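You operate a simulated robot arm through the tools that you are given. There is no shell and no other tool. Be economical: measure what you need, move in short steps, check, and stop when the job is done.

Carry out the task below with a simulated robot arm. There is one attempt and no reset: what you move stays moved.

TASK
Put things in order on the laundry counter. At the end: the brown polish brush stands where the yellow duster stood; the brown bun from the laundry counter stands on top of the orange book (marked "HILLS"); the teal dryer stands where the clear water bottle stood; the yellow duster stands where the brown bun stood; the clear water bottle stands where the brown polish brush stood; whatever was shut is shut again. Leave all else as you found it, and nothing knocked over.
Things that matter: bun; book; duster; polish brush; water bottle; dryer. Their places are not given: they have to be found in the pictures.

It is judged by the outcome, as a careful person would: the job done as asked, and still so three seconds after it is handed in. It fails if anything else is knocked over, pushed out of place, dropped, spilled or broken.

THE ROBOT
A 7-joint arm with a two-finger parallel gripper, fixed in place. Base frame: the origin is at the foot of the arm, x ahead of it, y to its left, z up; the work surface is at about z = 0. Lengths are in mm, angles in rad, forces in N, time in s.
With the tool pointing down near the work surface it reaches from about 220 to 580 mm from the base axis. Its first joint turns from -1.152 to 1.152 rad. Payload 2.5 kg.
Tool frame: the origin (TCP) lies between the finger pads and is the grasp point; the fingertips stand 23 mm ahead of it; z points along the fingers, y is the line along which they close. The gripper opens to 94 mm. The fingers are 38 mm wide and 10 mm thick; the gripper's body (54 by 96 mm) begins 39 mm behind the TCP.
Orientation is that of the tool frame in the base frame, as a unit quaternion [w, x, y, z]. With the fingers straight down and closing along the base's y, the tool's x points along the base's -x, its y along +y and its z along -z.

THE INTERFACE
- The arm moves only by the tool servo_tool. Its argument "rows" is a list of rows, each a list of 3 entries, a list of its own where there are three numbers: the shift along the tool's x, y, z in units of 20 mm (1.0 is 20 mm), then the turn, a rotation vector about the tool's x, y, z in units of 6 degrees (1.0 is 6 degrees), then the opening in per cent of the stroke, from 0 (shut) to 100 (fully open). In form: [[[x, y, z], [wx, wy, wz], grip], ...]. A call has 1 to 12 rows; each row shifts and turns the commanded pose from where the row before left it, along the tool's axes as they then stand. A call with a number of a shift or a turn outside -1 to 1 is refused whole. A row lasts 0.2 s, in which the tool goes at most 50 mm and 0.15 rad; a call with a longer step from one row to the next is refused whole, and so is a gripper value outside its range. A pose out of reach is approached as far as the arm can. The call stops where the force on the tool passes 40 N (or 10 N more than at its start, if that is more) or the arm is blocked; 0.2 s more then pass. The fingers move at their own pace (about 108 mm/s each) and stop on an object; they squeeze with about 32 N. The grip force told is the motor's: it shows also when the fingers shut on nothing. Time passes only in rows, and 0.2 s behind the last, so rows that do not move let the fingers close. It gives the time, the measured TCP pose, the force on the tool (base axes), the opening and the grip force at its end, in the units of the frame above (readings bear some noise).
- Cameras (640 x 400 px; columns grow to the right, rows downward): "scene" is fixed at [130.7, -420.4, 535.7]; the picture's right is [0.71, -0.70, 0.00], its down [-0.46, -0.47, -0.75] and it looks along [0.53, 0.54, -0.66] (base axes); focal length 275 px, centre (320, 200). "wrist" rides on the gripper at [-39, 0, -44] in the tool frame; the picture's right is [0.00, -1.00, 0.00], its down [0.97, 0.00, -0.24] and it looks along [0.24, 0.00, 0.97] (tool axes); focal length 218 px, centre (320, 200).
- get_image(camera): a new picture of that camera. No time passes.
- point_at(camera, pixels): for up to 12 pixels [column, row] of the newest picture of that camera ("zoom" is the newest enlarged one), the place [x, y, z] in the base frame of the surface seen there, good to about 2 mm. No time passes.
- enlarge(camera, box): a new picture of the part [left, top, right, bottom] of that camera's present view, enlarged. No time passes.
- finish_job(): hands the job in; it is judged then, once.

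Work in short steps. Measure before you move; look again where a grasp or a placing could have gone wrong, and mend it. You have 80 turns and 38 pictures in all, those below and enlarged ones among them. Open the gripper and draw the arm clear of the work before you hand the job in, unless the task says otherwise; then end with one line.

The tools are called after "Emit:" by a JSON object that holds its "api" and its "payload". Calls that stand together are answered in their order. servo_tool: Moves the arm, as the interface text tells. Its arguments: {"type":"object","properties":{"rows":{"type":"array","items":{"type":"array"}}},"required":["rows"]} The other tools are called the same way: get_image (camera) takes a picture; point_at (camera, pixels) gives the place of the surface under pixels of a picture; enlarge (camera, box) takes an enlarged picture of a part of a camera's view; finish_job () hands the job in.

At the start:

```text
time_s: 0.0
ee_pos: [345.4, -43.8, 269.3]
ee_rot: [-0.001, 0.0, 1.0, 0.0]
ft_force: [0.2, 0.3, 1.0]
gripper_width: 93.9
gripper_force: 0.0
```

scene: 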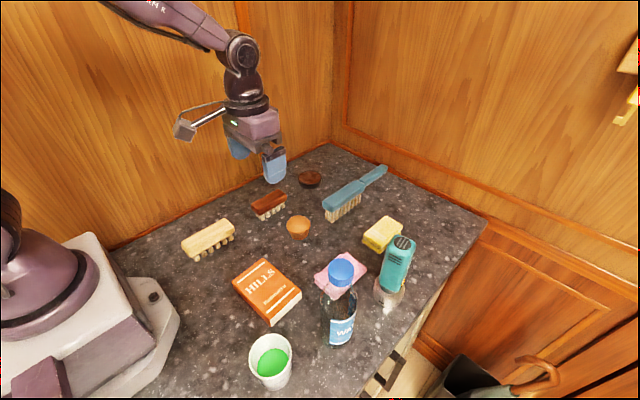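
wrist: 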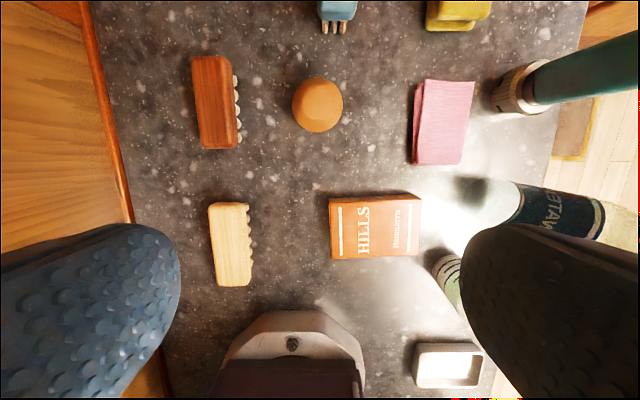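

I'll enlarge the scene to identify the objects and measure them.

Emit:
{"api": "enlarge", "payload": {"camera": "scene", "box": [220, 140, 460, 290]}}

Emit:
{"api": "point_at", "payload": {"camera": "scene", "pixels": [[268, 200], [298, 222], [382, 228], [403, 242], [390, 290], [341, 268], [341, 330], [267, 285], [309, 177], [345, 190], [325, 280], [270, 340]]}}

Emit:
{"api": "point_at", "payload": {"camera": "wrist", "pixels": [[193, 58], [220, 56], [203, 148], [236, 147], [318, 104], [293, 104], [343, 104], [331, 199], [420, 197], [332, 258], [422, 256], [237, 110]]}}

```text
2.67 times, centred on (340, 215) of scene
```

zoom: 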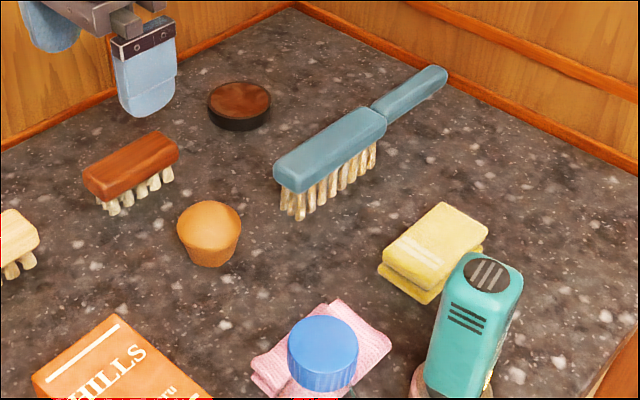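

```text
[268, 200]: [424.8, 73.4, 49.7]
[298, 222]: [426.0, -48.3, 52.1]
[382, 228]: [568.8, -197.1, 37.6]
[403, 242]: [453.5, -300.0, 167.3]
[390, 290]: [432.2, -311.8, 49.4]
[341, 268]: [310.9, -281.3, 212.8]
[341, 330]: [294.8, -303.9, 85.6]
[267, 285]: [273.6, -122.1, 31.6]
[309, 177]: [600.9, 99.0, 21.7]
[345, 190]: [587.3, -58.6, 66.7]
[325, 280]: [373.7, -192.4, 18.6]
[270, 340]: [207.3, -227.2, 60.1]
```

```text
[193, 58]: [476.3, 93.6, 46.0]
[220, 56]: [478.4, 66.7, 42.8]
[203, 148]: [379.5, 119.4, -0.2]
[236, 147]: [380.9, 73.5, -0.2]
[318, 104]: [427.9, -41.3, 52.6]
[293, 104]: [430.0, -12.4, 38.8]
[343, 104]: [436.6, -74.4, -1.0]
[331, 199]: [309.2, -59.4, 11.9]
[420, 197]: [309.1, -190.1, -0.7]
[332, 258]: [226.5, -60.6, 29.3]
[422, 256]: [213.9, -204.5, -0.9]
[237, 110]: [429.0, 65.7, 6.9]
```

Now look at the dryer, bottle and duster closely.

Emit:
{"api": "enlarge", "payload": {"camera": "scene", "box": [290, 210, 450, 360]}}

Emit:
{"api": "point_at", "payload": {"camera": "zoom", "pixels": [[380, 45], [440, 75], [370, 95], [310, 80], [470, 110], [430, 150], [400, 200], [450, 240], [400, 310], [350, 305], [400, 370], [440, 340]]}}

```text
2.67 times, centred on (370, 285) of scene
```

zoom: 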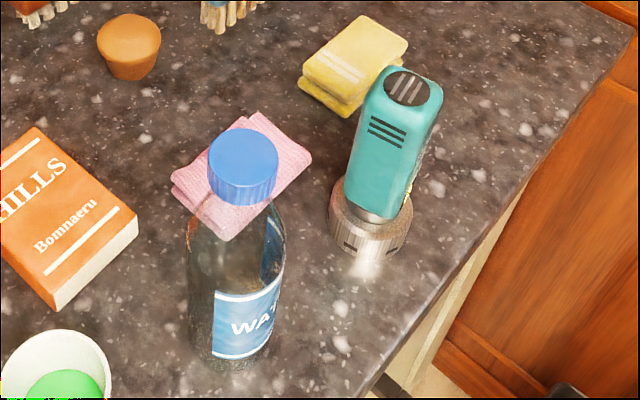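

```text
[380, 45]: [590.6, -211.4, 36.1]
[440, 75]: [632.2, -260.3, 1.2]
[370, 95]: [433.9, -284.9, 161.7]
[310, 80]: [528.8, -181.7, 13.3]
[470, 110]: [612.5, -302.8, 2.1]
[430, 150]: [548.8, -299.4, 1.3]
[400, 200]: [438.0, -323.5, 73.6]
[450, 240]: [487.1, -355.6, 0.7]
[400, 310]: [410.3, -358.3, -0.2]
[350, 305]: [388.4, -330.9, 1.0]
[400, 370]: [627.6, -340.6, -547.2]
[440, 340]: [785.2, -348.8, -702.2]
```

Emit:
{"api": "point_at", "payload": {"camera": "zoom", "pixels": [[334, 225], [408, 232], [370, 245], [370, 225], [364, 75], [385, 70], [438, 90], [412, 112], [408, 185], [353, 170], [407, 86], [405, 150]]}}

Emit:
{"api": "point_at", "payload": {"camera": "zoom", "pixels": [[243, 135], [243, 150], [212, 158], [275, 158], [243, 195], [193, 330], [240, 330], [268, 330], [240, 364], [205, 220], [270, 220], [235, 240]]}}

Emit:
{"api": "point_at", "payload": {"camera": "zoom", "pixels": [[306, 64], [361, 18], [405, 43], [355, 92], [350, 113], [300, 88], [352, 52], [275, 170], [180, 185], [240, 115], [305, 160], [215, 235]]}}

```text
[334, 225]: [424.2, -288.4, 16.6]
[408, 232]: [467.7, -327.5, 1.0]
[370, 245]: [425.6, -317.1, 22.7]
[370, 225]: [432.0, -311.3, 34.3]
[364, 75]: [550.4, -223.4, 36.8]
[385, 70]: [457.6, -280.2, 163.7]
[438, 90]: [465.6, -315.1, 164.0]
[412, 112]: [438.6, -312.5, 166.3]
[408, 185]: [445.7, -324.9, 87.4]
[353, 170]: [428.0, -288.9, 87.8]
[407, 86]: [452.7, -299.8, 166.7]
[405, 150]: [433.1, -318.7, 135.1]
```

```text
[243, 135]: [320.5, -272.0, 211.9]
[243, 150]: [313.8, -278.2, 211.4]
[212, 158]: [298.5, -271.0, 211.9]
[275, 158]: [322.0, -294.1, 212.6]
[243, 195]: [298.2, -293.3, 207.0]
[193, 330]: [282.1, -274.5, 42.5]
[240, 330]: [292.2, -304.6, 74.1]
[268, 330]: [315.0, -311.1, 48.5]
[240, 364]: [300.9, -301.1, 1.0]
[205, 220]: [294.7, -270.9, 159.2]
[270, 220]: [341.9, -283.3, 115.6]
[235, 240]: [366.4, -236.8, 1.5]
```

```text
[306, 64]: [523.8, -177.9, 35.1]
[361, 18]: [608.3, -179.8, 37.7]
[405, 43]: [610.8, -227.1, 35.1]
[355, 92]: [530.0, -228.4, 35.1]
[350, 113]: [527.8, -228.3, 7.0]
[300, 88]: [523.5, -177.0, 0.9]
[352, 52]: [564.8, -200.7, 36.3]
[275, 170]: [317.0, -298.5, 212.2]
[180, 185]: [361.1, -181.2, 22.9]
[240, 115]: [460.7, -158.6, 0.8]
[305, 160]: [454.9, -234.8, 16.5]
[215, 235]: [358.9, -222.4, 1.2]
```

Emit:
{"api": "point_at", "payload": {"camera": "wrist", "pixels": [[341, 104], [294, 104], [318, 80], [318, 129], [301, 87], [335, 122], [334, 202], [416, 202], [416, 252], [335, 255], [375, 228], [300, 120]]}}

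Emit:
{"api": "point_at", "payload": {"camera": "wrist", "pixels": [[195, 60], [216, 58], [204, 145], [227, 143], [212, 102], [240, 80], [238, 130], [195, 110], [212, 207], [246, 280], [428, 30], [488, 10]]}}

Emit:
{"api": "point_at", "payload": {"camera": "scene", "pixels": [[252, 203], [284, 197], [254, 206], [266, 216], [285, 209], [266, 191], [298, 217], [288, 224], [308, 225], [298, 237], [235, 283], [299, 297]]}}

```text
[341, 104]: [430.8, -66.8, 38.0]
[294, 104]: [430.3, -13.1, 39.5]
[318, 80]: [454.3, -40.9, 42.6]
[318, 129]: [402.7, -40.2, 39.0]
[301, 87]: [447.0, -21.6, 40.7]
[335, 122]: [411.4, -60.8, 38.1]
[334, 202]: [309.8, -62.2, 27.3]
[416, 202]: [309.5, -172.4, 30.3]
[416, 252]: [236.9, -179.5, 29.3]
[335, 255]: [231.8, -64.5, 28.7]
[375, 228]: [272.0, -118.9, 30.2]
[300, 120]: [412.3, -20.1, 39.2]
```

```text
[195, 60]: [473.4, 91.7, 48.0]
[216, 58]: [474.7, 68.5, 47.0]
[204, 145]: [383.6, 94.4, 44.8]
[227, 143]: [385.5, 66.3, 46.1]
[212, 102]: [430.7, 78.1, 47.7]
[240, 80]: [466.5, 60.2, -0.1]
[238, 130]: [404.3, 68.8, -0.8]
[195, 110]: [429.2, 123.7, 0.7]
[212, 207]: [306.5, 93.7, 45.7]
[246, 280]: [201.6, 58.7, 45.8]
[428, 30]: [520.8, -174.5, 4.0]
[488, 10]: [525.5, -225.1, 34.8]
```

```text
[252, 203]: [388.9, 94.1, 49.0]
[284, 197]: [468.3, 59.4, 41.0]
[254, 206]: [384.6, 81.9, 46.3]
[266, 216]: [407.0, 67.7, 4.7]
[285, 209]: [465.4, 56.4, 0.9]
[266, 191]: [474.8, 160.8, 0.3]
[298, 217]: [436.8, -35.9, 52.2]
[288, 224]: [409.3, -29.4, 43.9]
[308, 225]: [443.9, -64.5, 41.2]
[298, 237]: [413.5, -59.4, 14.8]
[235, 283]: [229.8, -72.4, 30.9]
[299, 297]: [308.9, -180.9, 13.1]
```

Bun at (429,-40), radius 27, top z 52. Book centre (271,-120), top z 30. I go down over the bun first.

Emit:
{"api": "servo_tool", "payload": {"rows": [[[-0.84, 0.04, 0.9], [0, 0, 0], 100], [[-0.84, 0.04, 0.9], [0, 0, 0], 100], [[-0.84, 0.04, 1], [0, 0, 0], 100], [[-0.84, 0.04, 1], [0, 0, 0], 100], [[-0.84, 0.03, 1], [0, 0, 0], 100], [[0, 0, 1], [0, 0, 0], 100], [[0, 0, 1], [0, 0, 0], 100], [[0, 0, 1], [0, 0, 0], 100], [[0, 0, 1], [0, 0, 0], 100], [[0, 0, 1], [0, 0, 0], 100], [[0, 0, 1], [0, 0, 0], 100], [[0, 0, 0.9], [0, 0, 0], 100]]}}

```text
time_s: 2.6
ee_pos: [429.1, -40.0, 34.6]
ee_rot: [0.0, -0.001, 1.0, 0.0]
ft_force: [-0.4, 0.3, 0.9]
gripper_width: 94.0
gripper_force: 0.1
```

Positioned over the bun; close and lift.

Emit:
{"api": "servo_tool", "payload": {"rows": [[[0, 0, 0], [0, 0, 0], 50], [[0, 0, 0], [0, 0, 0], 40], [[0, 0, 0], [0, 0, 0], 30], [[0, 0, 0], [0, 0, 0], 20], [[0, 0, -1], [0, 0, 0], 20], [[0, 0, -1], [0, 0, 0], 20], [[0, 0, -1], [0, 0, 0], 20], [[0, 0, -1], [0, 0, 0], 20]]}}

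```text
time_s: 4.4
ee_pos: [427.4, -39.6, 115.5]
ee_rot: [0.0, 0.0, 1.0, -0.001]
ft_force: [-0.2, -0.6, -1.1]
gripper_width: 58.6
gripper_force: 32.3
```

Bun held (58.6 mm). Move above the book.

Emit:
{"api": "servo_tool", "payload": {"rows": [[[0.98, -0.5, 0], [0, 0, 0], 20], [[0.98, -0.5, 0], [0, 0, 0], 20], [[0.98, -0.5, 0], [0, 0, 0], 20], [[0.98, -0.5, 0], [0, 0, 0], 20], [[0.98, -0.5, 0], [0, 0, 0], 20], [[0.98, -0.5, 0], [0, 0, 0], 20], [[0.98, -0.5, 0], [0, 0, 0], 20], [[0.98, -0.5, 0], [0, 0, 0], 20], [[0, 0, 0.9], [0, 0, 0], 20], [[0, 0, 0.9], [0, 0, 0], 20]]}}

Emit:
{"api": "get_image", "payload": {"camera": "scene"}}

```text
time_s: 6.6
ee_pos: [272.1, -120.1, 79.1]
ee_rot: [0.0, 0.0, 1.0, 0.0]
ft_force: [0.0, 0.1, -0.9]
gripper_width: 58.6
gripper_force: 31.9
```

```text
33 pictures are left
```

scene: 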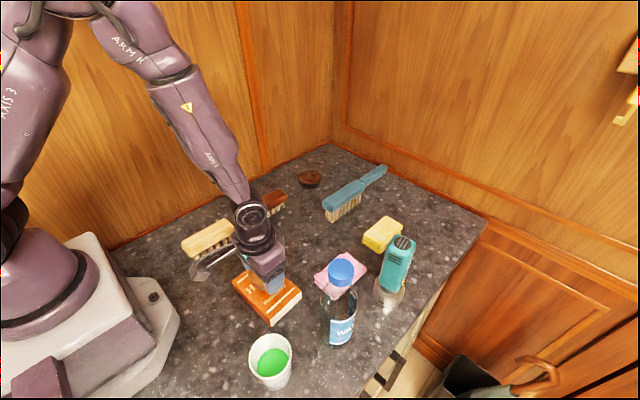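

Lower 13 mm, release, and rise.

Emit:
{"api": "servo_tool", "payload": {"rows": [[[0, 0, 0.35], [0, 0, 0], 20], [[0, 0, 0.25], [0, 0, 0], 20], [[0, 0, 0.05], [0, 0, 0], 20]]}}

```text
time_s: 7.4
ee_pos: [271.3, -120.1, 66.9]
ee_rot: [0.0, -0.001, 1.0, 0.0]
ft_force: [-0.2, -0.5, -0.9]
gripper_width: 58.7
gripper_force: 32.2
```

Emit:
{"api": "servo_tool", "payload": {"rows": [[[0, 0, 0.06], [0, 0, 0], 20], [[0, 0, 0], [0, 0, 0], 70], [[0, 0, 0], [0, 0, 0], 85], [[0, 0, 0], [0, 0, 0], 85], [[0, 0, -0.8], [0, 0, 0], 85], [[0, 0, -1], [0, 0, 0], 85], [[0, 0, -1], [0, 0, 0], 85], [[0, 0, -1], [0, 0, 0], 85], [[-1, 0, -1], [0, 0, 0], 85], [[-1, 0, -1], [0, 0, 0], 85], [[-1, 0, -1], [0, 0, 0], 85], [[-1, 0, 0], [0, 0, 0], 85]]}}

Emit:
{"api": "get_image", "payload": {"camera": "wrist"}}

```text
time_s: 10.0
ee_pos: [351.6, -119.0, 202.2]
ee_rot: [0.0, 0.001, 1.0, -0.001]
ft_force: [0.5, -0.4, 0.2]
gripper_width: 80.0
gripper_force: 0.0
```

```text
32 pictures are left
```

wrist: 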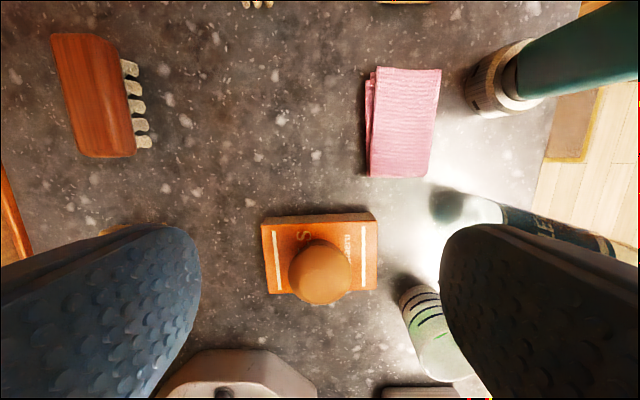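

Bun sits on the book. Next, move above the duster (567,-203) and look.

Emit:
{"api": "servo_tool", "payload": {"rows": [[[-0.95, -0.45, 0], [0, 0, 0], 85], [[-0.95, -0.45, 0], [0, 0, 0], 85], [[-0.95, -0.45, 0], [0, 0, 0], 85], [[-0.95, -0.45, 0], [0, 0, 0], 85], [[-0.95, -0.45, 0], [0, 0, 0], 85], [[-0.95, -0.45, 0], [0, 0, 0], 85], [[-0.95, -0.45, 0], [0, 0, 0], 85], [[-0.95, -0.45, 0], [0, 0, 0], 85], [[-0.95, -0.45, 0], [0, 0, 0], 85], [[-0.95, -0.13, 0], [0, 0, 0], 85]]}}

Emit:
{"api": "get_image", "payload": {"camera": "wrist"}}

```text
time_s: 12.2
ee_pos: [541.3, -202.0, 200.4]
ee_rot: [0.0, 0.0, 1.0, 0.0]
ft_force: [1.0, -0.3, 0.2]
gripper_width: 80.1
gripper_force: 0.1
```

```text
31 pictures are left
```

wrist: 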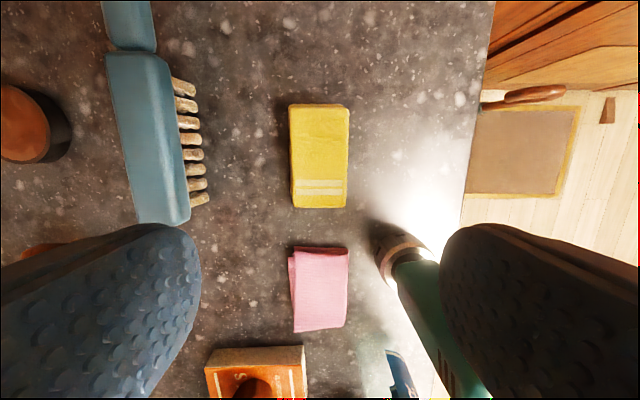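

Emit:
{"api": "point_at", "payload": {"camera": "wrist", "pixels": [[293, 107], [345, 107], [295, 202], [345, 202], [292, 155], [346, 155], [320, 150], [190, 200], [206, 140], [385, 270], [428, 255], [400, 240]]}}

```text
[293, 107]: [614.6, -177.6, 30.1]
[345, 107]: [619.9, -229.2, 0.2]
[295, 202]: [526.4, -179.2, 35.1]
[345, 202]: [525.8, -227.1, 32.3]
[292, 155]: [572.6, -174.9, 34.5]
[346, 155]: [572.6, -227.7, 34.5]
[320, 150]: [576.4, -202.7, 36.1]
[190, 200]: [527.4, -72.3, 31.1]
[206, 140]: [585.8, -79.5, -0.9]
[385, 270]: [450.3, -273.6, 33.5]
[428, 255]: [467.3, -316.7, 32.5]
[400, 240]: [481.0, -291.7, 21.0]
```

Duster centre is (568.5,-202), 52 wide along y. Descend toward x≈562 and check reach.

Emit:
{"api": "servo_tool", "payload": {"rows": [[[-0.5, 0, 1], [0, 0, 0], 85], [[-0.5, 0, 1], [0, 0, 0], 85], [[0, 0, 1], [0, 0, 0], 85], [[0, 0, 1], [0, 0, 0], 85], [[0, 0, 1], [0, 0, 0], 85], [[0, 0, 1], [0, 0, 0], 85]]}}

```text
time_s: 13.6
ee_pos: [561.3, -203.7, 81.1]
ee_rot: [0.0, 0.0, 1.0, 0.001]
ft_force: [-0.1, 0.0, 0.4]
gripper_width: 79.6
gripper_force: 0.0
```

Emit:
{"api": "servo_tool", "payload": {"rows": [[[-0.1, 0.05, 0.9], [0, 0, 0], 85], [[-0.1, 0, 0.9], [0, 0, 0], 85], [[0, 0, 0.8], [0, 0, 0], 85]]}}

```text
time_s: 14.4
ee_pos: [556.0, -199.4, 30.0]
ee_rot: [0.0, 0.0, 1.0, 0.0]
ft_force: [0.4, -0.2, -0.1]
gripper_width: 79.8
gripper_force: 0.1
out of reach, approached as far as the arm can: row 2
```

At (556,-199,30), reach limit; good enough. Close and lift.

Emit:
{"api": "servo_tool", "payload": {"rows": [[[0, 0, 0], [0, 0, 0], 50], [[0, 0, 0], [0, 0, 0], 35], [[0, 0, 0], [0, 0, 0], 20], [[0, 0, 0], [0, 0, 0], 20], [[0, 0, 0], [0, 0, 0], 20], [[0, 0, -0.7], [0, 0, 0], 20], [[0, 0, -1], [0, 0, 0], 20], [[0, 0, -1], [0, 0, 0], 20], [[0, 0, -1], [0, 0, 0], 20]]}}

Emit:
{"api": "get_image", "payload": {"camera": "wrist"}}

```text
time_s: 16.4
ee_pos: [561.4, -199.8, 104.1]
ee_rot: [-0.001, 0.0, 1.0, 0.0]
ft_force: [0.2, -1.1, -0.7]
gripper_width: 57.2
gripper_force: 31.8
```

```text
30 pictures are left
```

wrist: 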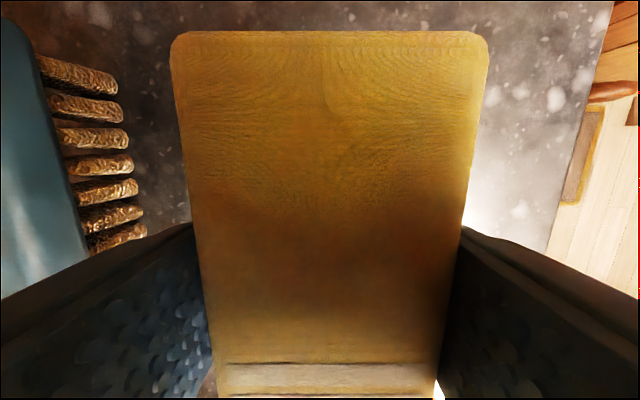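

Duster held. Carry to the bun's former spot (429,-40), TCP at x≈416.

Emit:
{"api": "servo_tool", "payload": {"rows": [[[0, 0, -1], [0, 0, 0], 20], [[0.91, 1, 0], [0, 0, 0], 20], [[0.91, 1, 0], [0, 0, 0], 20], [[0.91, 1, 0], [0, 0, 0], 20], [[0.91, 1, 0], [0, 0, 0], 20], [[0.91, 1, 0], [0, 0, 0], 20], [[0.91, 1, 0], [0, 0, 0], 20], [[0.91, 1, 0], [0, 0, 0], 20], [[0.91, 1, 0], [0, 0, 0], 20], [[0, 0, 1], [0, 0, 0], 20], [[0, 0, 1], [0, 0, 0], 20], [[0, 0, 0.8], [0, 0, 0], 20]]}}

Emit:
{"api": "enlarge", "payload": {"camera": "scene", "box": [220, 140, 460, 290]}}

```text
time_s: 19.0
ee_pos: [414.8, -37.6, 67.4]
ee_rot: [0.001, -0.001, 1.0, 0.0]
ft_force: [0.1, 0.8, -1.3]
gripper_width: 57.3
gripper_force: 31.8
```

```text
2.67 times, centred on (340, 215) of scene
```

zoom: 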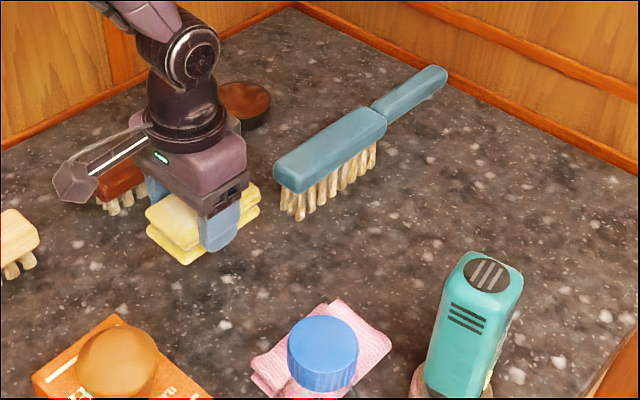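

Emit:
{"api": "servo_tool", "payload": {"rows": [[[0, -0.1, 0.8], [0, 0, 0], 20], [[0, 0, 0.7], [0, 0, 0], 20], [[0, 0, 0.3], [0, 0, 0], 20]]}}

```text
time_s: 19.8
ee_pos: [415.2, -42.1, 32.5]
ee_rot: [0.0, 0.0, 1.0, 0.0]
ft_force: [-1.1, 0.4, -0.3]
gripper_width: 57.4
gripper_force: 31.5
```

Emit:
{"api": "servo_tool", "payload": {"rows": [[[0, 0, 0.1], [0, 0, 0], 20], [[0, 0, 0], [0, 0, 0], 60], [[0, 0, 0], [0, 0, 0], 85], [[0, 0, 0], [0, 0, 0], 85], [[0, 0, -0.8], [0, 0, 0], 85], [[0, 0, -1], [0, 0, 0], 85], [[0, 0, -1], [0, 0, 0], 85], [[0, 0, -1], [0, 0, 0], 85], [[0, 0.8, -1], [0, 0, 0], 85], [[0, 0.8, -1], [0, 0, 0], 85], [[0, 0.8, -1], [0, 0, 0], 85], [[0, 0.8, -1], [0, 0, 0], 85]]}}

Emit:
{"api": "get_image", "payload": {"camera": "wrist"}}

```text
time_s: 22.4
ee_pos: [412.5, 20.7, 186.6]
ee_rot: [0.0, 0.0, 1.0, -0.001]
ft_force: [-0.2, 0.3, -0.8]
gripper_width: 80.0
gripper_force: 0.1
```

```text
28 pictures are left
```

wrist: 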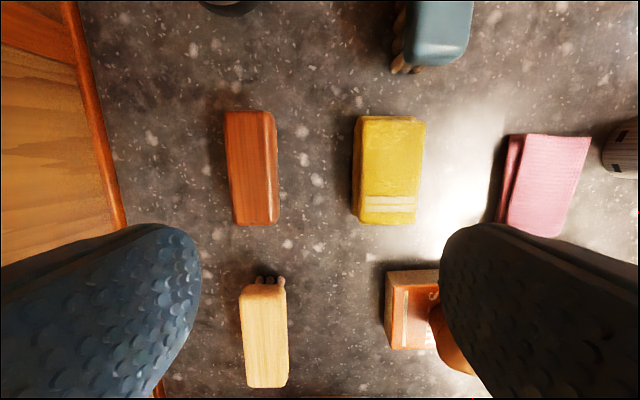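

Emit:
{"api": "point_at", "payload": {"camera": "wrist", "pixels": [[360, 120], [424, 125], [359, 218], [413, 218], [390, 170], [228, 114], [270, 113], [238, 222], [276, 220], [255, 165], [235, 165], [274, 165]]}}

```text
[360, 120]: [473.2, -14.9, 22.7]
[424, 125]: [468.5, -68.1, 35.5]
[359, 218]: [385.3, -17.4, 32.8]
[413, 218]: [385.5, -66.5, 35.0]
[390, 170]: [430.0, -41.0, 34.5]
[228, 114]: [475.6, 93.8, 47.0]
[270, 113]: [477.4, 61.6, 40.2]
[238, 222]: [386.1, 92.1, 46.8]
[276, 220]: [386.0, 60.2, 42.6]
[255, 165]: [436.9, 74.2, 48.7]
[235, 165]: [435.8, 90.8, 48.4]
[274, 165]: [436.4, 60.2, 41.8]
```

Duster is centred at (429,-41). Polish brush centre (430,77). Descend on it at x≈418.

Emit:
{"api": "servo_tool", "payload": {"rows": [[[-0.1, 0.7, 0.5], [0, 0, 0], 85], [[-0.1, 0.7, 0.5], [0, 0, 0], 85], [[0, 0.7, 0.5], [0, 0, 0], 85], [[0, 0.7, 1], [0, 0, 0], 85], [[0, 0, 1], [0, 0, 0], 85], [[0, 0, 1], [0, 0, 0], 85], [[0, 0, 1], [0, 0, 0], 85], [[0, 0, 1], [0, 0, 0], 85]]}}

```text
time_s: 24.2
ee_pos: [417.7, 74.1, 55.7]
ee_rot: [0.0, 0.0, 1.0, 0.0]
ft_force: [0.2, 0.9, 0.0]
gripper_width: 80.0
gripper_force: 0.0
```

Emit:
{"api": "servo_tool", "payload": {"rows": [[[0, 0.12, 0.5], [0, 0, 0], 85], [[0, 0, 0.45], [0, 0, 0], 85], [[0, 0, 0], [0, 0, 0], 50], [[0, 0, 0], [0, 0, 0], 30], [[0, 0, 0], [0, 0, 0], 15], [[0, 0, 0], [0, 0, 0], 10], [[0, 0, 0], [0, 0, 0], 10], [[0, 0, -1], [0, 0, 0], 10], [[0, 0, -1], [0, 0, 0], 10], [[0, 0, -1], [0, 0, 0], 10], [[0, 0, -1], [0, 0, 0], 10]]}}

Emit:
{"api": "get_image", "payload": {"camera": "scene"}}

```text
time_s: 26.6
ee_pos: [416.7, 81.4, 116.5]
ee_rot: [0.001, -0.001, 1.0, 0.0]
ft_force: [-0.1, 0.6, -0.9]
gripper_width: 41.8
gripper_force: 32.2
```

```text
27 pictures are left
```

scene: 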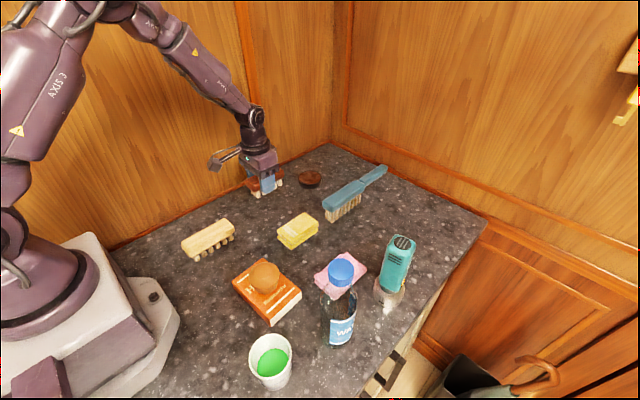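

Brush held. Carry it to the duster's former spot, TCP (556,-202).

Emit:
{"api": "servo_tool", "payload": {"rows": [[[0, 0, -1], [0, 0, 0], 10], [[-0.46, -0.94, 0], [0, 0, 0], 10], [[-0.46, -0.94, 0], [0, 0, 0], 10], [[-0.46, -0.94, 0], [0, 0, 0], 10], [[-0.46, -0.94, 0], [0, 0, 0], 10], [[-0.46, -0.94, 0], [0, 0, 0], 10], [[-0.46, -0.94, 0], [0, 0, 0], 10], [[-0.46, -0.94, 0], [0, 0, 0], 10], [[-0.46, -0.94, 0], [0, 0, 0], 10], [[-0.46, -0.94, 0], [0, 0, 0], 10], [[-0.46, -0.94, 0], [0, 0, 0], 10], [[-0.46, -0.94, 0], [0, 0, 0], 10]]}}

Emit:
{"api": "servo_tool", "payload": {"rows": [[[-0.46, -0.94, 0], [0, 0, 0], 10], [[-0.46, -0.94, 0], [0, 0, 0], 10], [[-0.46, -0.94, 0], [0, 0, 0], 10], [[-0.46, -0.94, 0], [0, 0, 0], 10], [[0, 0, 0.5], [0, 0, 0], 10]]}}

```text
time_s: 29.2
ee_pos: [518.3, -126.3, 137.0]
ee_rot: [0.0, -0.001, 1.0, 0.0]
ft_force: [0.8, -0.8, -0.6]
gripper_width: 41.5
gripper_force: 32.1
```

```text
time_s: 30.4
ee_pos: [555.1, -202.8, 128.3]
ee_rot: [0.0, 0.0, 1.0, 0.0]
ft_force: [0.2, -0.6, -1.0]
gripper_width: 41.6
gripper_force: 32.2
```

Down about 86 mm, then check.

Emit:
{"api": "servo_tool", "payload": {"rows": [[[0, 0, 1], [0, 0, 0], 10], [[0, 0, 1], [0, 0, 0], 10], [[0, 0, 1], [0, 0, 0], 10], [[0, 0, 0.8], [0, 0, 0], 10], [[0, 0, 0.5], [0, 0, 0], 10]]}}

Emit:
{"api": "enlarge", "payload": {"camera": "scene", "box": [300, 150, 460, 250]}}

```text
time_s: 31.6
ee_pos: [555.4, -200.9, 40.7]
ee_rot: [0.0, 0.0, 1.0, 0.001]
ft_force: [-0.6, -0.3, -0.7]
gripper_width: 41.5
gripper_force: 32.0
```

```text
4.00 times, centred on (380, 200) of scene
```

zoom: 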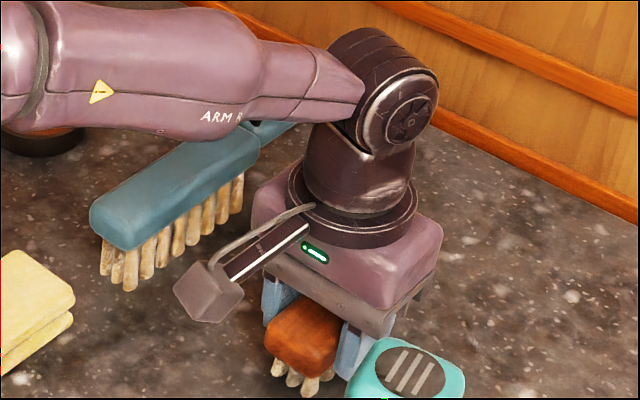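

Emit:
{"api": "servo_tool", "payload": {"rows": [[[0, 0, 0.15], [0, 0, 0], 10], [[0, 0, 0.05], [0, 0, 0], 10], [[0, 0, 0], [0, 0, 0], 55], [[0, 0, 0], [0, 0, 0], 75], [[0, 0, 0], [0, 0, 0], 75], [[0, 0, -0.8], [0, 0, 0], 75], [[0, 0, -1], [0, 0, 0], 75], [[0, 0, -1], [0, 0, 0], 75], [[0, 0, -1], [0, 0, 0], 75], [[0, 0, -1], [0, 0, 0], 75], [[0, 0, -1], [0, 0, 0], 75], [[0, 0, -1], [0, 0, 0], 75]]}}

Emit:
{"api": "get_image", "payload": {"camera": "wrist"}}

```text
time_s: 34.2
ee_pos: [556.2, -199.7, 174.1]
ee_rot: [0.0, 0.0, 1.0, 0.0]
ft_force: [0.5, -0.1, -0.2]
gripper_width: 70.5
gripper_force: 0.1
```

```text
25 pictures are left
```

wrist: 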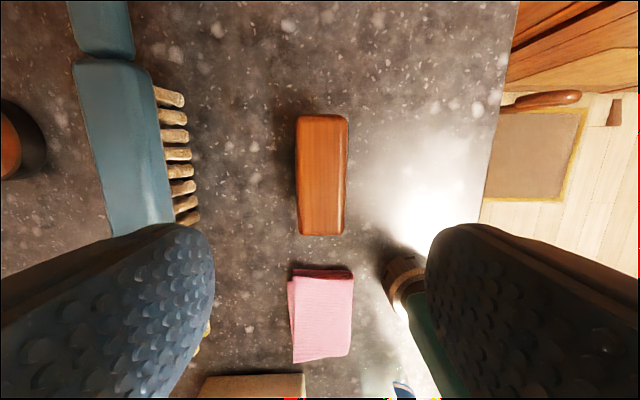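

Emit:
{"api": "point_at", "payload": {"camera": "wrist", "pixels": [[299, 118], [345, 118], [302, 231], [340, 231], [320, 175], [298, 175], [344, 175]]}}

```text
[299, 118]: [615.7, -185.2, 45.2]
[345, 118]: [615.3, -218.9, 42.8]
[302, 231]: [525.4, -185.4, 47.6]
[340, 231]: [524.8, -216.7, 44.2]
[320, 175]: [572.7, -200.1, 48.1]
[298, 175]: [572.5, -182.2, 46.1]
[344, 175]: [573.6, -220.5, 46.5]
```

Brush centre (570,-201), good. Next bottle: rise and move above its cap (~(310,-283), top z 212).

Emit:
{"api": "servo_tool", "payload": {"rows": [[[1, 0, -1], [0, 0, 0], 80], [[1, 0, -1], [0, 0, 0], 80], [[1, 0, -1], [0, 0, 0], 80], [[1, 0, -1], [0, 0, 0], 80], [[1, 0, -1], [0, 0, 0], 80], [[1, 0, 0], [0, 0, 0], 80], [[1, -0.5, 0], [0, 0, 0], 80], [[1, -0.5, 0], [0, 0, 0], 80], [[1, -0.5, 0], [0, 0, 0], 80], [[1, -0.5, 0], [0, 0, 0], 80], [[1, -0.5, 0], [0, 0, 0], 80], [[0, -0.5, 0], [0, 0, 0], 80]]}}

Emit:
{"api": "get_image", "payload": {"camera": "wrist"}}

```text
time_s: 36.8
ee_pos: [336.0, -261.1, 272.2]
ee_rot: [0.0, 0.0, 1.0, 0.0]
ft_force: [-0.2, 0.0, 0.0]
gripper_width: 75.1
gripper_force: 0.1
```

```text
24 pictures are left
```

wrist: 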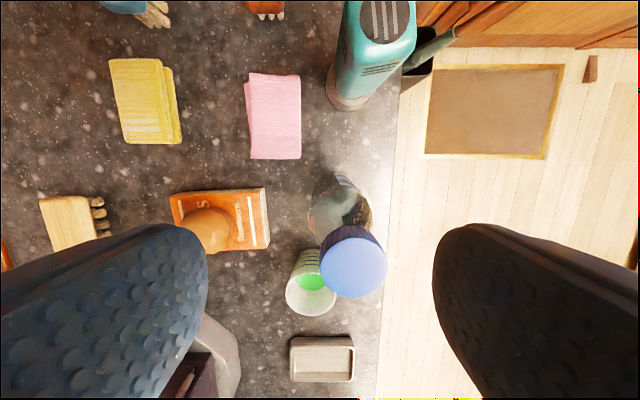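

Emit:
{"api": "point_at", "payload": {"camera": "wrist", "pixels": [[353, 266], [322, 268], [385, 268], [353, 238], [353, 296], [330, 200], [360, 205], [312, 205], [340, 240]]}}

Emit:
{"api": "point_at", "payload": {"camera": "wrist", "pixels": [[385, 20], [363, 20], [410, 20], [348, 5], [354, 50], [408, 50], [380, 55], [340, 50], [330, 90], [355, 108], [385, 70], [366, 100]]}}

```text
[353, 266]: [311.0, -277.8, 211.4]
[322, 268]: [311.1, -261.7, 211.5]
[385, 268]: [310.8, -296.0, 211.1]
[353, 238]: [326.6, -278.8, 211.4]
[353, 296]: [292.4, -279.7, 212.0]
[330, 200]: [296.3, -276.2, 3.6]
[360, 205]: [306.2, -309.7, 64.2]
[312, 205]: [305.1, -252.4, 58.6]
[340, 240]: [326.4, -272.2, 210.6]
```

```text
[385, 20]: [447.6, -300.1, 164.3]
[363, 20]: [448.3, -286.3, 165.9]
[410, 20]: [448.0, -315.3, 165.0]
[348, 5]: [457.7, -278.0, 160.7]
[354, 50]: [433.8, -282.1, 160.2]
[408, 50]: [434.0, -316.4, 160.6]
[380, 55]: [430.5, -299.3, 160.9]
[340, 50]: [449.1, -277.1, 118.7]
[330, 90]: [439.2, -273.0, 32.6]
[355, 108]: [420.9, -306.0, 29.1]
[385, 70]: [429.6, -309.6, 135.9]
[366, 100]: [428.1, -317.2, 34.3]
```

Cap centre (310,-279), z 211. Descend around the cap.

Emit:
{"api": "servo_tool", "payload": {"rows": [[[0.65, -0.46, 0.3], [0, 0, 0], 80], [[0.65, -0.46, 0.3], [0, 0, 0], 80], [[0, 0, 0.8], [0, 0, 0], 80], [[0, 0, 0.8], [0, 0, 0], 80], [[0, 0, 0.8], [0, 0, 0], 80], [[0, 0, 0.8], [0, 0, 0], 80]]}}

```text
time_s: 38.2
ee_pos: [309.1, -280.6, 197.9]
ee_rot: [0.0, 0.0, 1.0, 0.001]
ft_force: [-0.5, 0.1, 1.0]
gripper_width: 75.2
gripper_force: 0.0
```

Emit:
{"api": "servo_tool", "payload": {"rows": [[[0, 0, 0], [0, 0, 0], 45], [[0, 0, 0], [0, 0, 0], 30], [[0, 0, 0], [0, 0, 0], 20], [[0, 0, 0], [0, 0, 0], 10], [[0, 0, 0], [0, 0, 0], 10], [[0, 0, -0.5], [0, 0, 0], 10], [[0, 0, -1], [0, 0, 0], 10]]}}

Emit:
{"api": "get_image", "payload": {"camera": "scene"}}

```text
time_s: 39.8
ee_pos: [308.5, -280.8, 226.7]
ee_rot: [0.0, 0.0, 1.0, 0.0]
ft_force: [0.1, -0.5, -0.7]
gripper_width: 35.3
gripper_force: 31.8
```

```text
23 pictures are left
```

scene: 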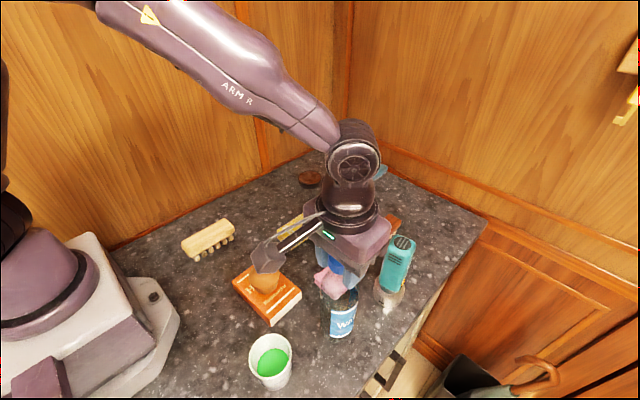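

Emit:
{"api": "servo_tool", "payload": {"rows": [[[0, 0, -1], [0, 0, 0], 10], [[0, 0, -1], [0, 0, 0], 10], [[0, 0, -1], [0, 0, 0], 10], [[0, 0, -0.7], [0, 0, 0], 10]]}}

Emit:
{"api": "get_image", "payload": {"camera": "scene"}}

```text
time_s: 40.8
ee_pos: [310.2, -279.5, 300.2]
ee_rot: [0.0, 0.0, 1.0, 0.0]
ft_force: [-0.6, -0.2, -0.5]
gripper_width: 35.2
gripper_force: 31.1
```

```text
22 pictures are left
```

scene: 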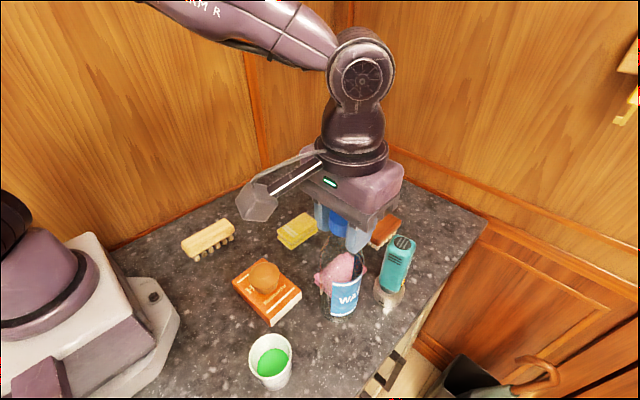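

Bottle lifted. Carry to the polish brush's former spot (430,78).

Emit:
{"api": "servo_tool", "payload": {"rows": [[[-0.333, 0.994, 0], [0, 0, 0], 10], [[-0.333, 0.994, 0], [0, 0, 0], 10], [[-0.333, 0.994, 0], [0, 0, 0], 10], [[-0.333, 0.994, 0], [0, 0, 0], 10], [[-0.333, 0.994, 0], [0, 0, 0], 10], [[-0.333, 0.994, 0], [0, 0, 0], 10], [[-0.333, 0.994, 0], [0, 0, 0], 10], [[-0.333, 0.994, 0], [0, 0, 0], 10], [[-0.333, 0.994, 0], [0, 0, 0], 10]]}}

Emit:
{"api": "servo_tool", "payload": {"rows": [[[-0.333, 0.994, 0], [0, 0, 0], 10], [[-0.333, 0.994, 0], [0, 0, 0], 10], [[-0.333, 0.994, 0], [0, 0, 0], 10], [[-0.333, 0.994, 0], [0, 0, 0], 10], [[-0.333, 0.994, 0], [0, 0, 0], 10], [[-0.333, 0.994, 0], [0, 0, 0], 10], [[-0.333, 0.994, 0], [0, 0, 0], 10], [[-0.333, 0.994, 0], [0, 0, 0], 10], [[-0.333, 0.994, 0], [0, 0, 0], 10], [[0, 0, 0.5], [0, 0, 0], 10], [[0, 0, 0.5], [0, 0, 0], 10]]}}

Emit:
{"api": "get_image", "payload": {"camera": "scene"}}

```text
time_s: 42.8
ee_pos: [370.4, -99.7, 302.1]
ee_rot: [0.0, 0.0, 1.0, 0.001]
ft_force: [0.1, -0.1, -0.3]
gripper_width: 35.1
gripper_force: 31.6
```

```text
time_s: 45.2
ee_pos: [429.6, 78.4, 280.2]
ee_rot: [0.0, 0.001, 1.0, 0.0]
ft_force: [0.2, -0.1, 0.5]
gripper_width: 34.9
gripper_force: 32.2
```

```text
21 pictures are left
```

scene: 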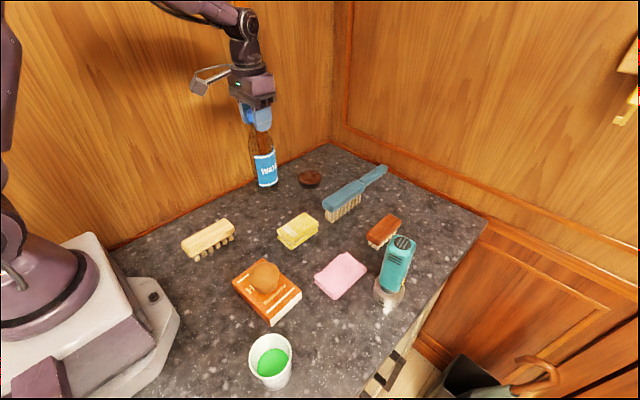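

Descend ~78 mm, stopping just above touch.

Emit:
{"api": "servo_tool", "payload": {"rows": [[[0, 0, 0.9], [0, 0, 0], 10], [[0, 0, 0.9], [0, 0, 0], 10], [[0, 0, 0.9], [0, 0, 0], 10], [[0, 0, 0.7], [0, 0, 0], 10], [[0, 0, 0.45], [0, 0, 0], 10], [[0, 0, 0], [0, 0, 0], 10]]}}

Emit:
{"api": "enlarge", "payload": {"camera": "scene", "box": [200, 110, 344, 200]}}

```text
time_s: 46.6
ee_pos: [429.3, 80.6, 203.3]
ee_rot: [0.001, 0.0, 1.0, 0.0]
ft_force: [-0.1, -0.3, -0.7]
gripper_width: 35.3
gripper_force: 32.0
```

```text
4.44 times, centred on (272, 155) of scene
```

zoom: 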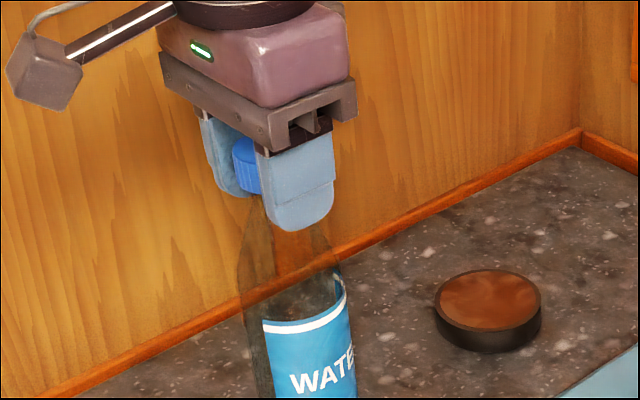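

Emit:
{"api": "servo_tool", "payload": {"rows": [[[0, 0, 0.1], [0, 0, 0], 10], [[0, 0, 0.1], [0, 0, 0], 10], [[0, 0, 0.05], [0, 0, 0], 10]]}}

```text
time_s: 47.4
ee_pos: [431.2, 78.5, 198.0]
ee_rot: [0.0, 0.0, 1.0, 0.0]
ft_force: [-0.7, 0.3, -1.0]
gripper_width: 34.8
gripper_force: 31.8
```

Emit:
{"api": "servo_tool", "payload": {"rows": [[[0, 0, 0.05], [0, 0, 0], 10], [[0, 0, 0.05], [0, 0, 0], 10]]}}

```text
time_s: 48.0
ee_pos: [430.7, 78.9, 198.1]
ee_rot: [0.0, 0.0, 1.0, 0.0]
ft_force: [-2.2, 1.5, 11.5]
gripper_width: 35.0
gripper_force: 32.0
```

Contact felt (11 N): the bottle stands. Release and rise.

Emit:
{"api": "servo_tool", "payload": {"rows": [[[0, 0, -0.05], [0, 0, 0], 10], [[0, 0, 0], [0, 0, 0], 45], [[0, 0, 0], [0, 0, 0], 65], [[0, 0, 0], [0, 0, 0], 70], [[0, 0, -0.6], [0, 0, 0], 70], [[0, 0, -1], [0, 0, 0], 70], [[0, 0, -1], [0, 0, 0], 70], [[0, 0, -1], [0, 0, 0], 70]]}}

Emit:
{"api": "get_image", "payload": {"camera": "scene"}}

```text
time_s: 49.8
ee_pos: [430.4, 79.4, 271.5]
ee_rot: [0.0, 0.0, 1.0, 0.0]
ft_force: [0.5, 0.2, 0.0]
gripper_width: 65.8
gripper_force: 0.2
```

```text
19 pictures are left
```

scene: 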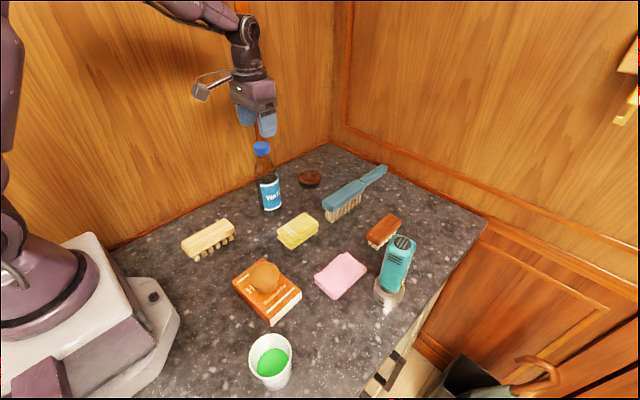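

Bottle stands. Now go above the dryer (~(448,-299)) and look.

Emit:
{"api": "servo_tool", "payload": {"rows": [[[0, -1, 0], [0, 0, 0], 80], [[0, -1, 0], [0, 0, 0], 80], [[0, -1, 0], [0, 0, 0], 80], [[0, -1, 0], [0, 0, 0], 80], [[0, -1, 0], [0, 0, 0], 80], [[0, -1, 0], [0, 0, 0], 80], [[0, -1, 0], [0, 0, 0], 80], [[0, -1, 0], [0, 0, 0], 80], [[0, -1, 0], [0, 0, 0], 80], [[0, -1, 0], [0, 0, 0], 80]]}}

Emit:
{"api": "servo_tool", "payload": {"rows": [[[0, -1, 0], [0, 0, 0], 80], [[0, -1, 0], [0, 0, 0], 80], [[0, -1, 0], [0, 0, 0], 80], [[0, -1, 0], [0, 0, 0], 80], [[0, -1, 0], [0, 0, 0], 80], [[0, -1, 0], [0, 0, 0], 80], [[0, -1, 0], [0, 0, 0], 80], [[0, -1, 0], [0, 0, 0], 80]]}}

Emit:
{"api": "get_image", "payload": {"camera": "wrist"}}

```text
time_s: 52.0
ee_pos: [430.3, -122.1, 271.2]
ee_rot: [0.0, -0.001, 1.0, 0.001]
ft_force: [-0.4, -0.5, 0.6]
gripper_width: 74.9
gripper_force: 0.1
```

```text
time_s: 53.8
ee_pos: [429.6, -280.6, 270.1]
ee_rot: [0.0, 0.0, 1.0, 0.0]
ft_force: [0.2, -0.4, -0.3]
gripper_width: 75.3
gripper_force: 0.0
```

```text
18 pictures are left
```

wrist: 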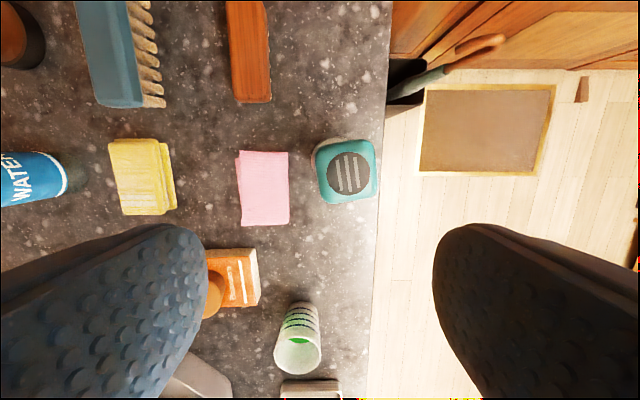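

Emit:
{"api": "enlarge", "payload": {"camera": "wrist", "box": [296, 125, 392, 220]}}

Emit:
{"api": "point_at", "payload": {"camera": "wrist", "pixels": [[347, 172], [318, 160], [322, 198], [372, 145], [376, 192], [320, 180], [374, 170], [345, 142], [350, 200], [316, 150], [330, 140]]}}

```text
4.21 times, centred on (344, 172) of wrist
```

zoom: 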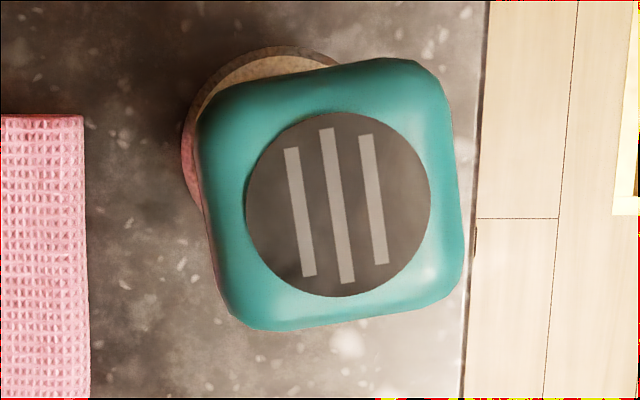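

```text
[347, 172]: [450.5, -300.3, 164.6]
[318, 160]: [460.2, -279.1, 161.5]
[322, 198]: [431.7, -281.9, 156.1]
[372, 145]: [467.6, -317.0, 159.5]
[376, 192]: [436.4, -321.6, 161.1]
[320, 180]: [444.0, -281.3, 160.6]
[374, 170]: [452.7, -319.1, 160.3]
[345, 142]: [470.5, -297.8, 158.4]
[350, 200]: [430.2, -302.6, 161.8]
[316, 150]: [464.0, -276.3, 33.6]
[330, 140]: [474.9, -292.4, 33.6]
```

Dryer centre (450.5,-300), yawed about +9°. Align yaw and descend to z≈140.

Emit:
{"api": "servo_tool", "payload": {"rows": [[[-0.52, -0.48, 0], [0, 0, 0], 85], [[-0.52, -0.48, 0], [0, 0, 0], 85], [[0, 0, 0.6], [0, 0, -0.75], 85], [[0, 0, 0.6], [0, 0, -0.75], 85], [[0, 0, 0.6], [0, 0, 0], 85], [[0, 0, 0.6], [0, 0, 0], 85], [[0, 0, 0], [0, 0, 0], 85]]}}

Emit:
{"api": "get_image", "payload": {"camera": "wrist"}}

```text
time_s: 55.4
ee_pos: [450.2, -300.4, 219.9]
ee_rot: [0.0, -0.079, 0.997, -0.001]
ft_force: [-0.2, 0.7, -0.6]
gripper_width: 80.1
gripper_force: 0.1
```

```text
16 pictures are left
```

wrist: 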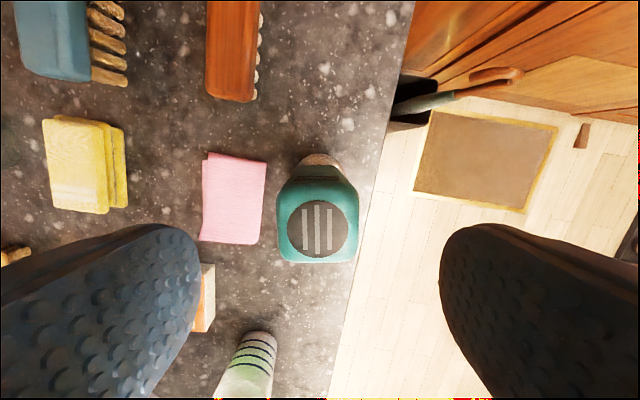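

Aligned. Descend 80 mm.

Emit:
{"api": "servo_tool", "payload": {"rows": [[[0, 0, 0.8], [0, 0, 0], 85], [[0, 0, 0.8], [0, 0, 0], 85], [[0, 0, 0.8], [0, 0, 0], 85], [[0, 0, 0.8], [0, 0, 0], 85], [[0, 0, 0.7], [0, 0, 0], 85], [[0, 0, 0], [0, 0, 0], 85]]}}

```text
time_s: 56.8
ee_pos: [452.4, -301.2, 143.2]
ee_rot: [0.0, -0.078, 0.997, 0.0]
ft_force: [-0.3, -0.2, -0.3]
gripper_width: 79.7
gripper_force: 0.0
```

Emit:
{"api": "servo_tool", "payload": {"rows": [[[0, 0, 0], [0, 0, 0], 55], [[0, 0, 0], [0, 0, 0], 40], [[0, 0, 0], [0, 0, 0], 30], [[0, 0, 0], [0, 0, 0], 20], [[0, 0, 0], [0, 0, 0], 15], [[0, 0, 0], [0, 0, 0], 15], [[0, 0, -0.5], [0, 0, 0], 15], [[0, 0, -0.5], [0, 0, 0], 15]]}}

Emit:
{"api": "enlarge", "payload": {"camera": "scene", "box": [300, 180, 460, 340]}}

```text
time_s: 58.6
ee_pos: [451.7, -300.7, 163.4]
ee_rot: [0.0, -0.078, 0.997, -0.001]
ft_force: [-0.4, -0.3, -5.0]
gripper_width: 44.0
gripper_force: 32.1
```

```text
2.50 times, centred on (380, 260) of scene
```

zoom: 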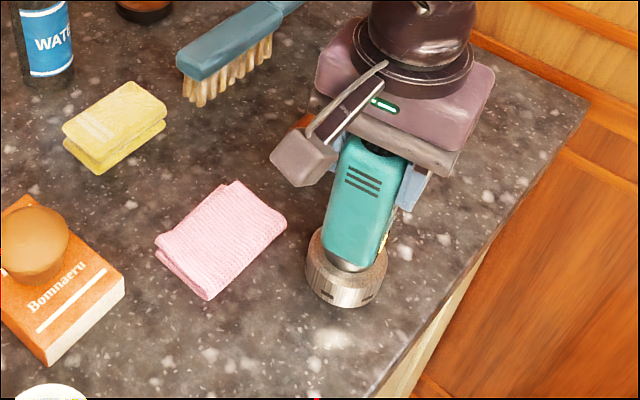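

Dryer lifted. Raise a little more, and carry to the bottle's former spot (310,-280).

Emit:
{"api": "servo_tool", "payload": {"rows": [[[0, 0, -1], [0, 0, 0], 15], [[0, 0, -0.5], [0, 0, 0], 15], [[0.849, 0.255, 0], [0, 0, 0], 15], [[0.849, 0.255, 0], [0, 0, 0], 15], [[0.849, 0.255, 0], [0, 0, 0], 15], [[0.849, 0.255, 0], [0, 0, 0], 15], [[0.849, 0.255, 0], [0, 0, 0], 15], [[0.849, 0.255, 0], [0, 0, 0], 15], [[0.849, 0.255, 0], [0, 0, 0], 15], [[0.849, 0.255, 0], [0, 0, 0], 15], [[0, 0, 0.5], [0, 0, 0], 15]]}}

Emit:
{"api": "get_image", "payload": {"camera": "scene"}}

```text
time_s: 61.0
ee_pos: [312.2, -281.7, 184.5]
ee_rot: [0.001, -0.078, 0.997, 0.0]
ft_force: [0.0, -1.0, -5.1]
gripper_width: 43.8
gripper_force: 32.7
```

```text
14 pictures are left
```

scene: 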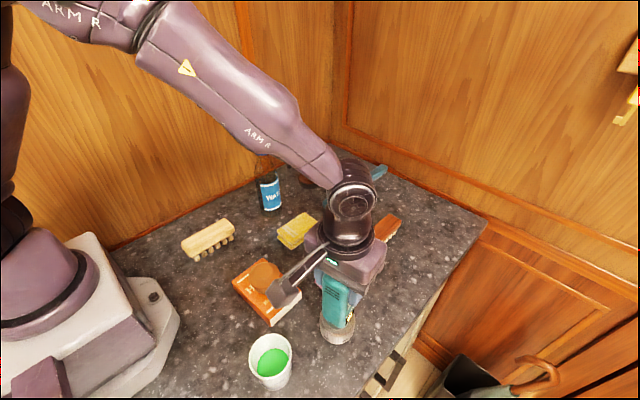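

Emit:
{"api": "point_at", "payload": {"camera": "scene", "pixels": [[284, 292], [275, 288], [264, 275], [262, 266], [292, 297], [338, 330], [335, 342]]}}

```text
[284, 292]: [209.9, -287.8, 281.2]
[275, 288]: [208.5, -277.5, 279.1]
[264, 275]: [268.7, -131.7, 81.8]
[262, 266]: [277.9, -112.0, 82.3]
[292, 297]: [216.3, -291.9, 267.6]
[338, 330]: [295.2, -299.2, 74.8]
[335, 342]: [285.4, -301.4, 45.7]
```

Clearances fine. Lower to near contact.

Emit:
{"api": "servo_tool", "payload": {"rows": [[[0, 0, 0.7], [0, 0, 0], 15], [[0, 0, 0.7], [0, 0, 0], 15], [[0, 0, 0.4], [0, 0, 0], 15], [[0, 0, 0], [0, 0, 0], 15]]}}

```text
time_s: 62.0
ee_pos: [310.6, -281.3, 148.4]
ee_rot: [0.001, -0.078, 0.997, 0.0]
ft_force: [0.2, -0.5, -4.3]
gripper_width: 43.9
gripper_force: 32.1
```

Emit:
{"api": "servo_tool", "payload": {"rows": [[[0, 0, 0.15], [0, 0, 0], 15], [[0, 0, 0.07], [0, 0, 0], 15], [[0, 0, 0.03], [0, 0, 0], 15]]}}

```text
time_s: 62.8
ee_pos: [311.2, -281.3, 142.4]
ee_rot: [0.0, -0.078, 0.997, 0.0]
ft_force: [-2.3, 2.5, 1.2]
gripper_width: 43.8
gripper_force: 31.8
```

Contact (force −5 → +1.2 N). Release and rise straight.

Emit:
{"api": "servo_tool", "payload": {"rows": [[[0, 0, 0], [0, 0, 0], 50], [[0, 0, 0], [0, 0, 0], 70], [[0, 0, 0], [0, 0, 0], 85], [[0, 0, 0], [0, 0, 0], 85], [[0, 0, -0.6], [0, 0, 0], 85], [[0, 0, -1], [0, 0, 0], 85], [[0, 0, -1], [0, 0, 0], 85], [[0, 0, -1], [0, 0, 0], 85], [[0, 0, -1], [0, 0, 0], 85], [[0, 0, -1], [0, 0, 0.75], 85], [[0, 0, -0.5], [0, 0, 0.75], 85]]}}

Emit:
{"api": "get_image", "payload": {"camera": "wrist"}}

Emit:
{"api": "get_image", "payload": {"camera": "scene"}}

```text
time_s: 65.2
ee_pos: [311.5, -282.2, 264.8]
ee_rot: [0.0, 0.0, 1.0, 0.001]
ft_force: [-0.9, -0.1, -0.5]
gripper_width: 79.9
gripper_force: 0.0
```

```text
13 pictures are left
```

wrist: 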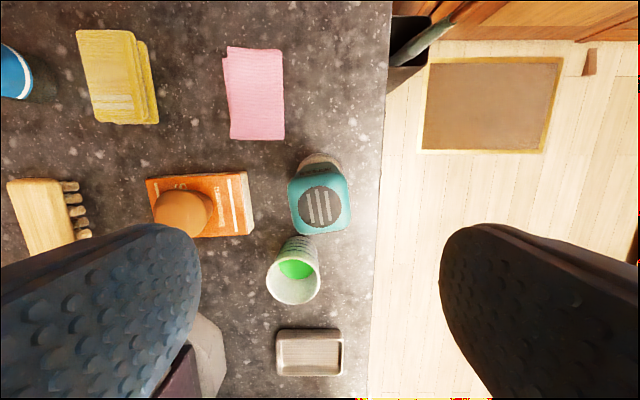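

```text
12 pictures are left
```

scene: 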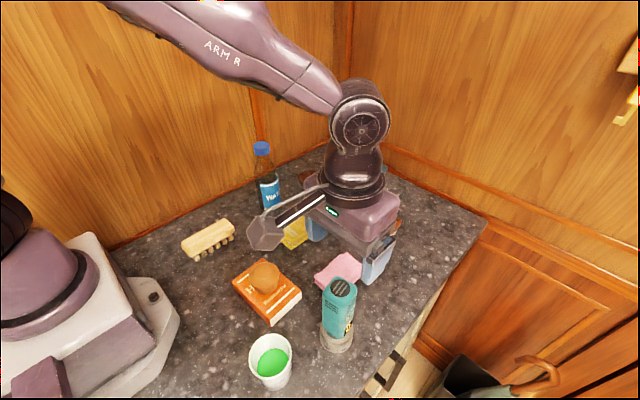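

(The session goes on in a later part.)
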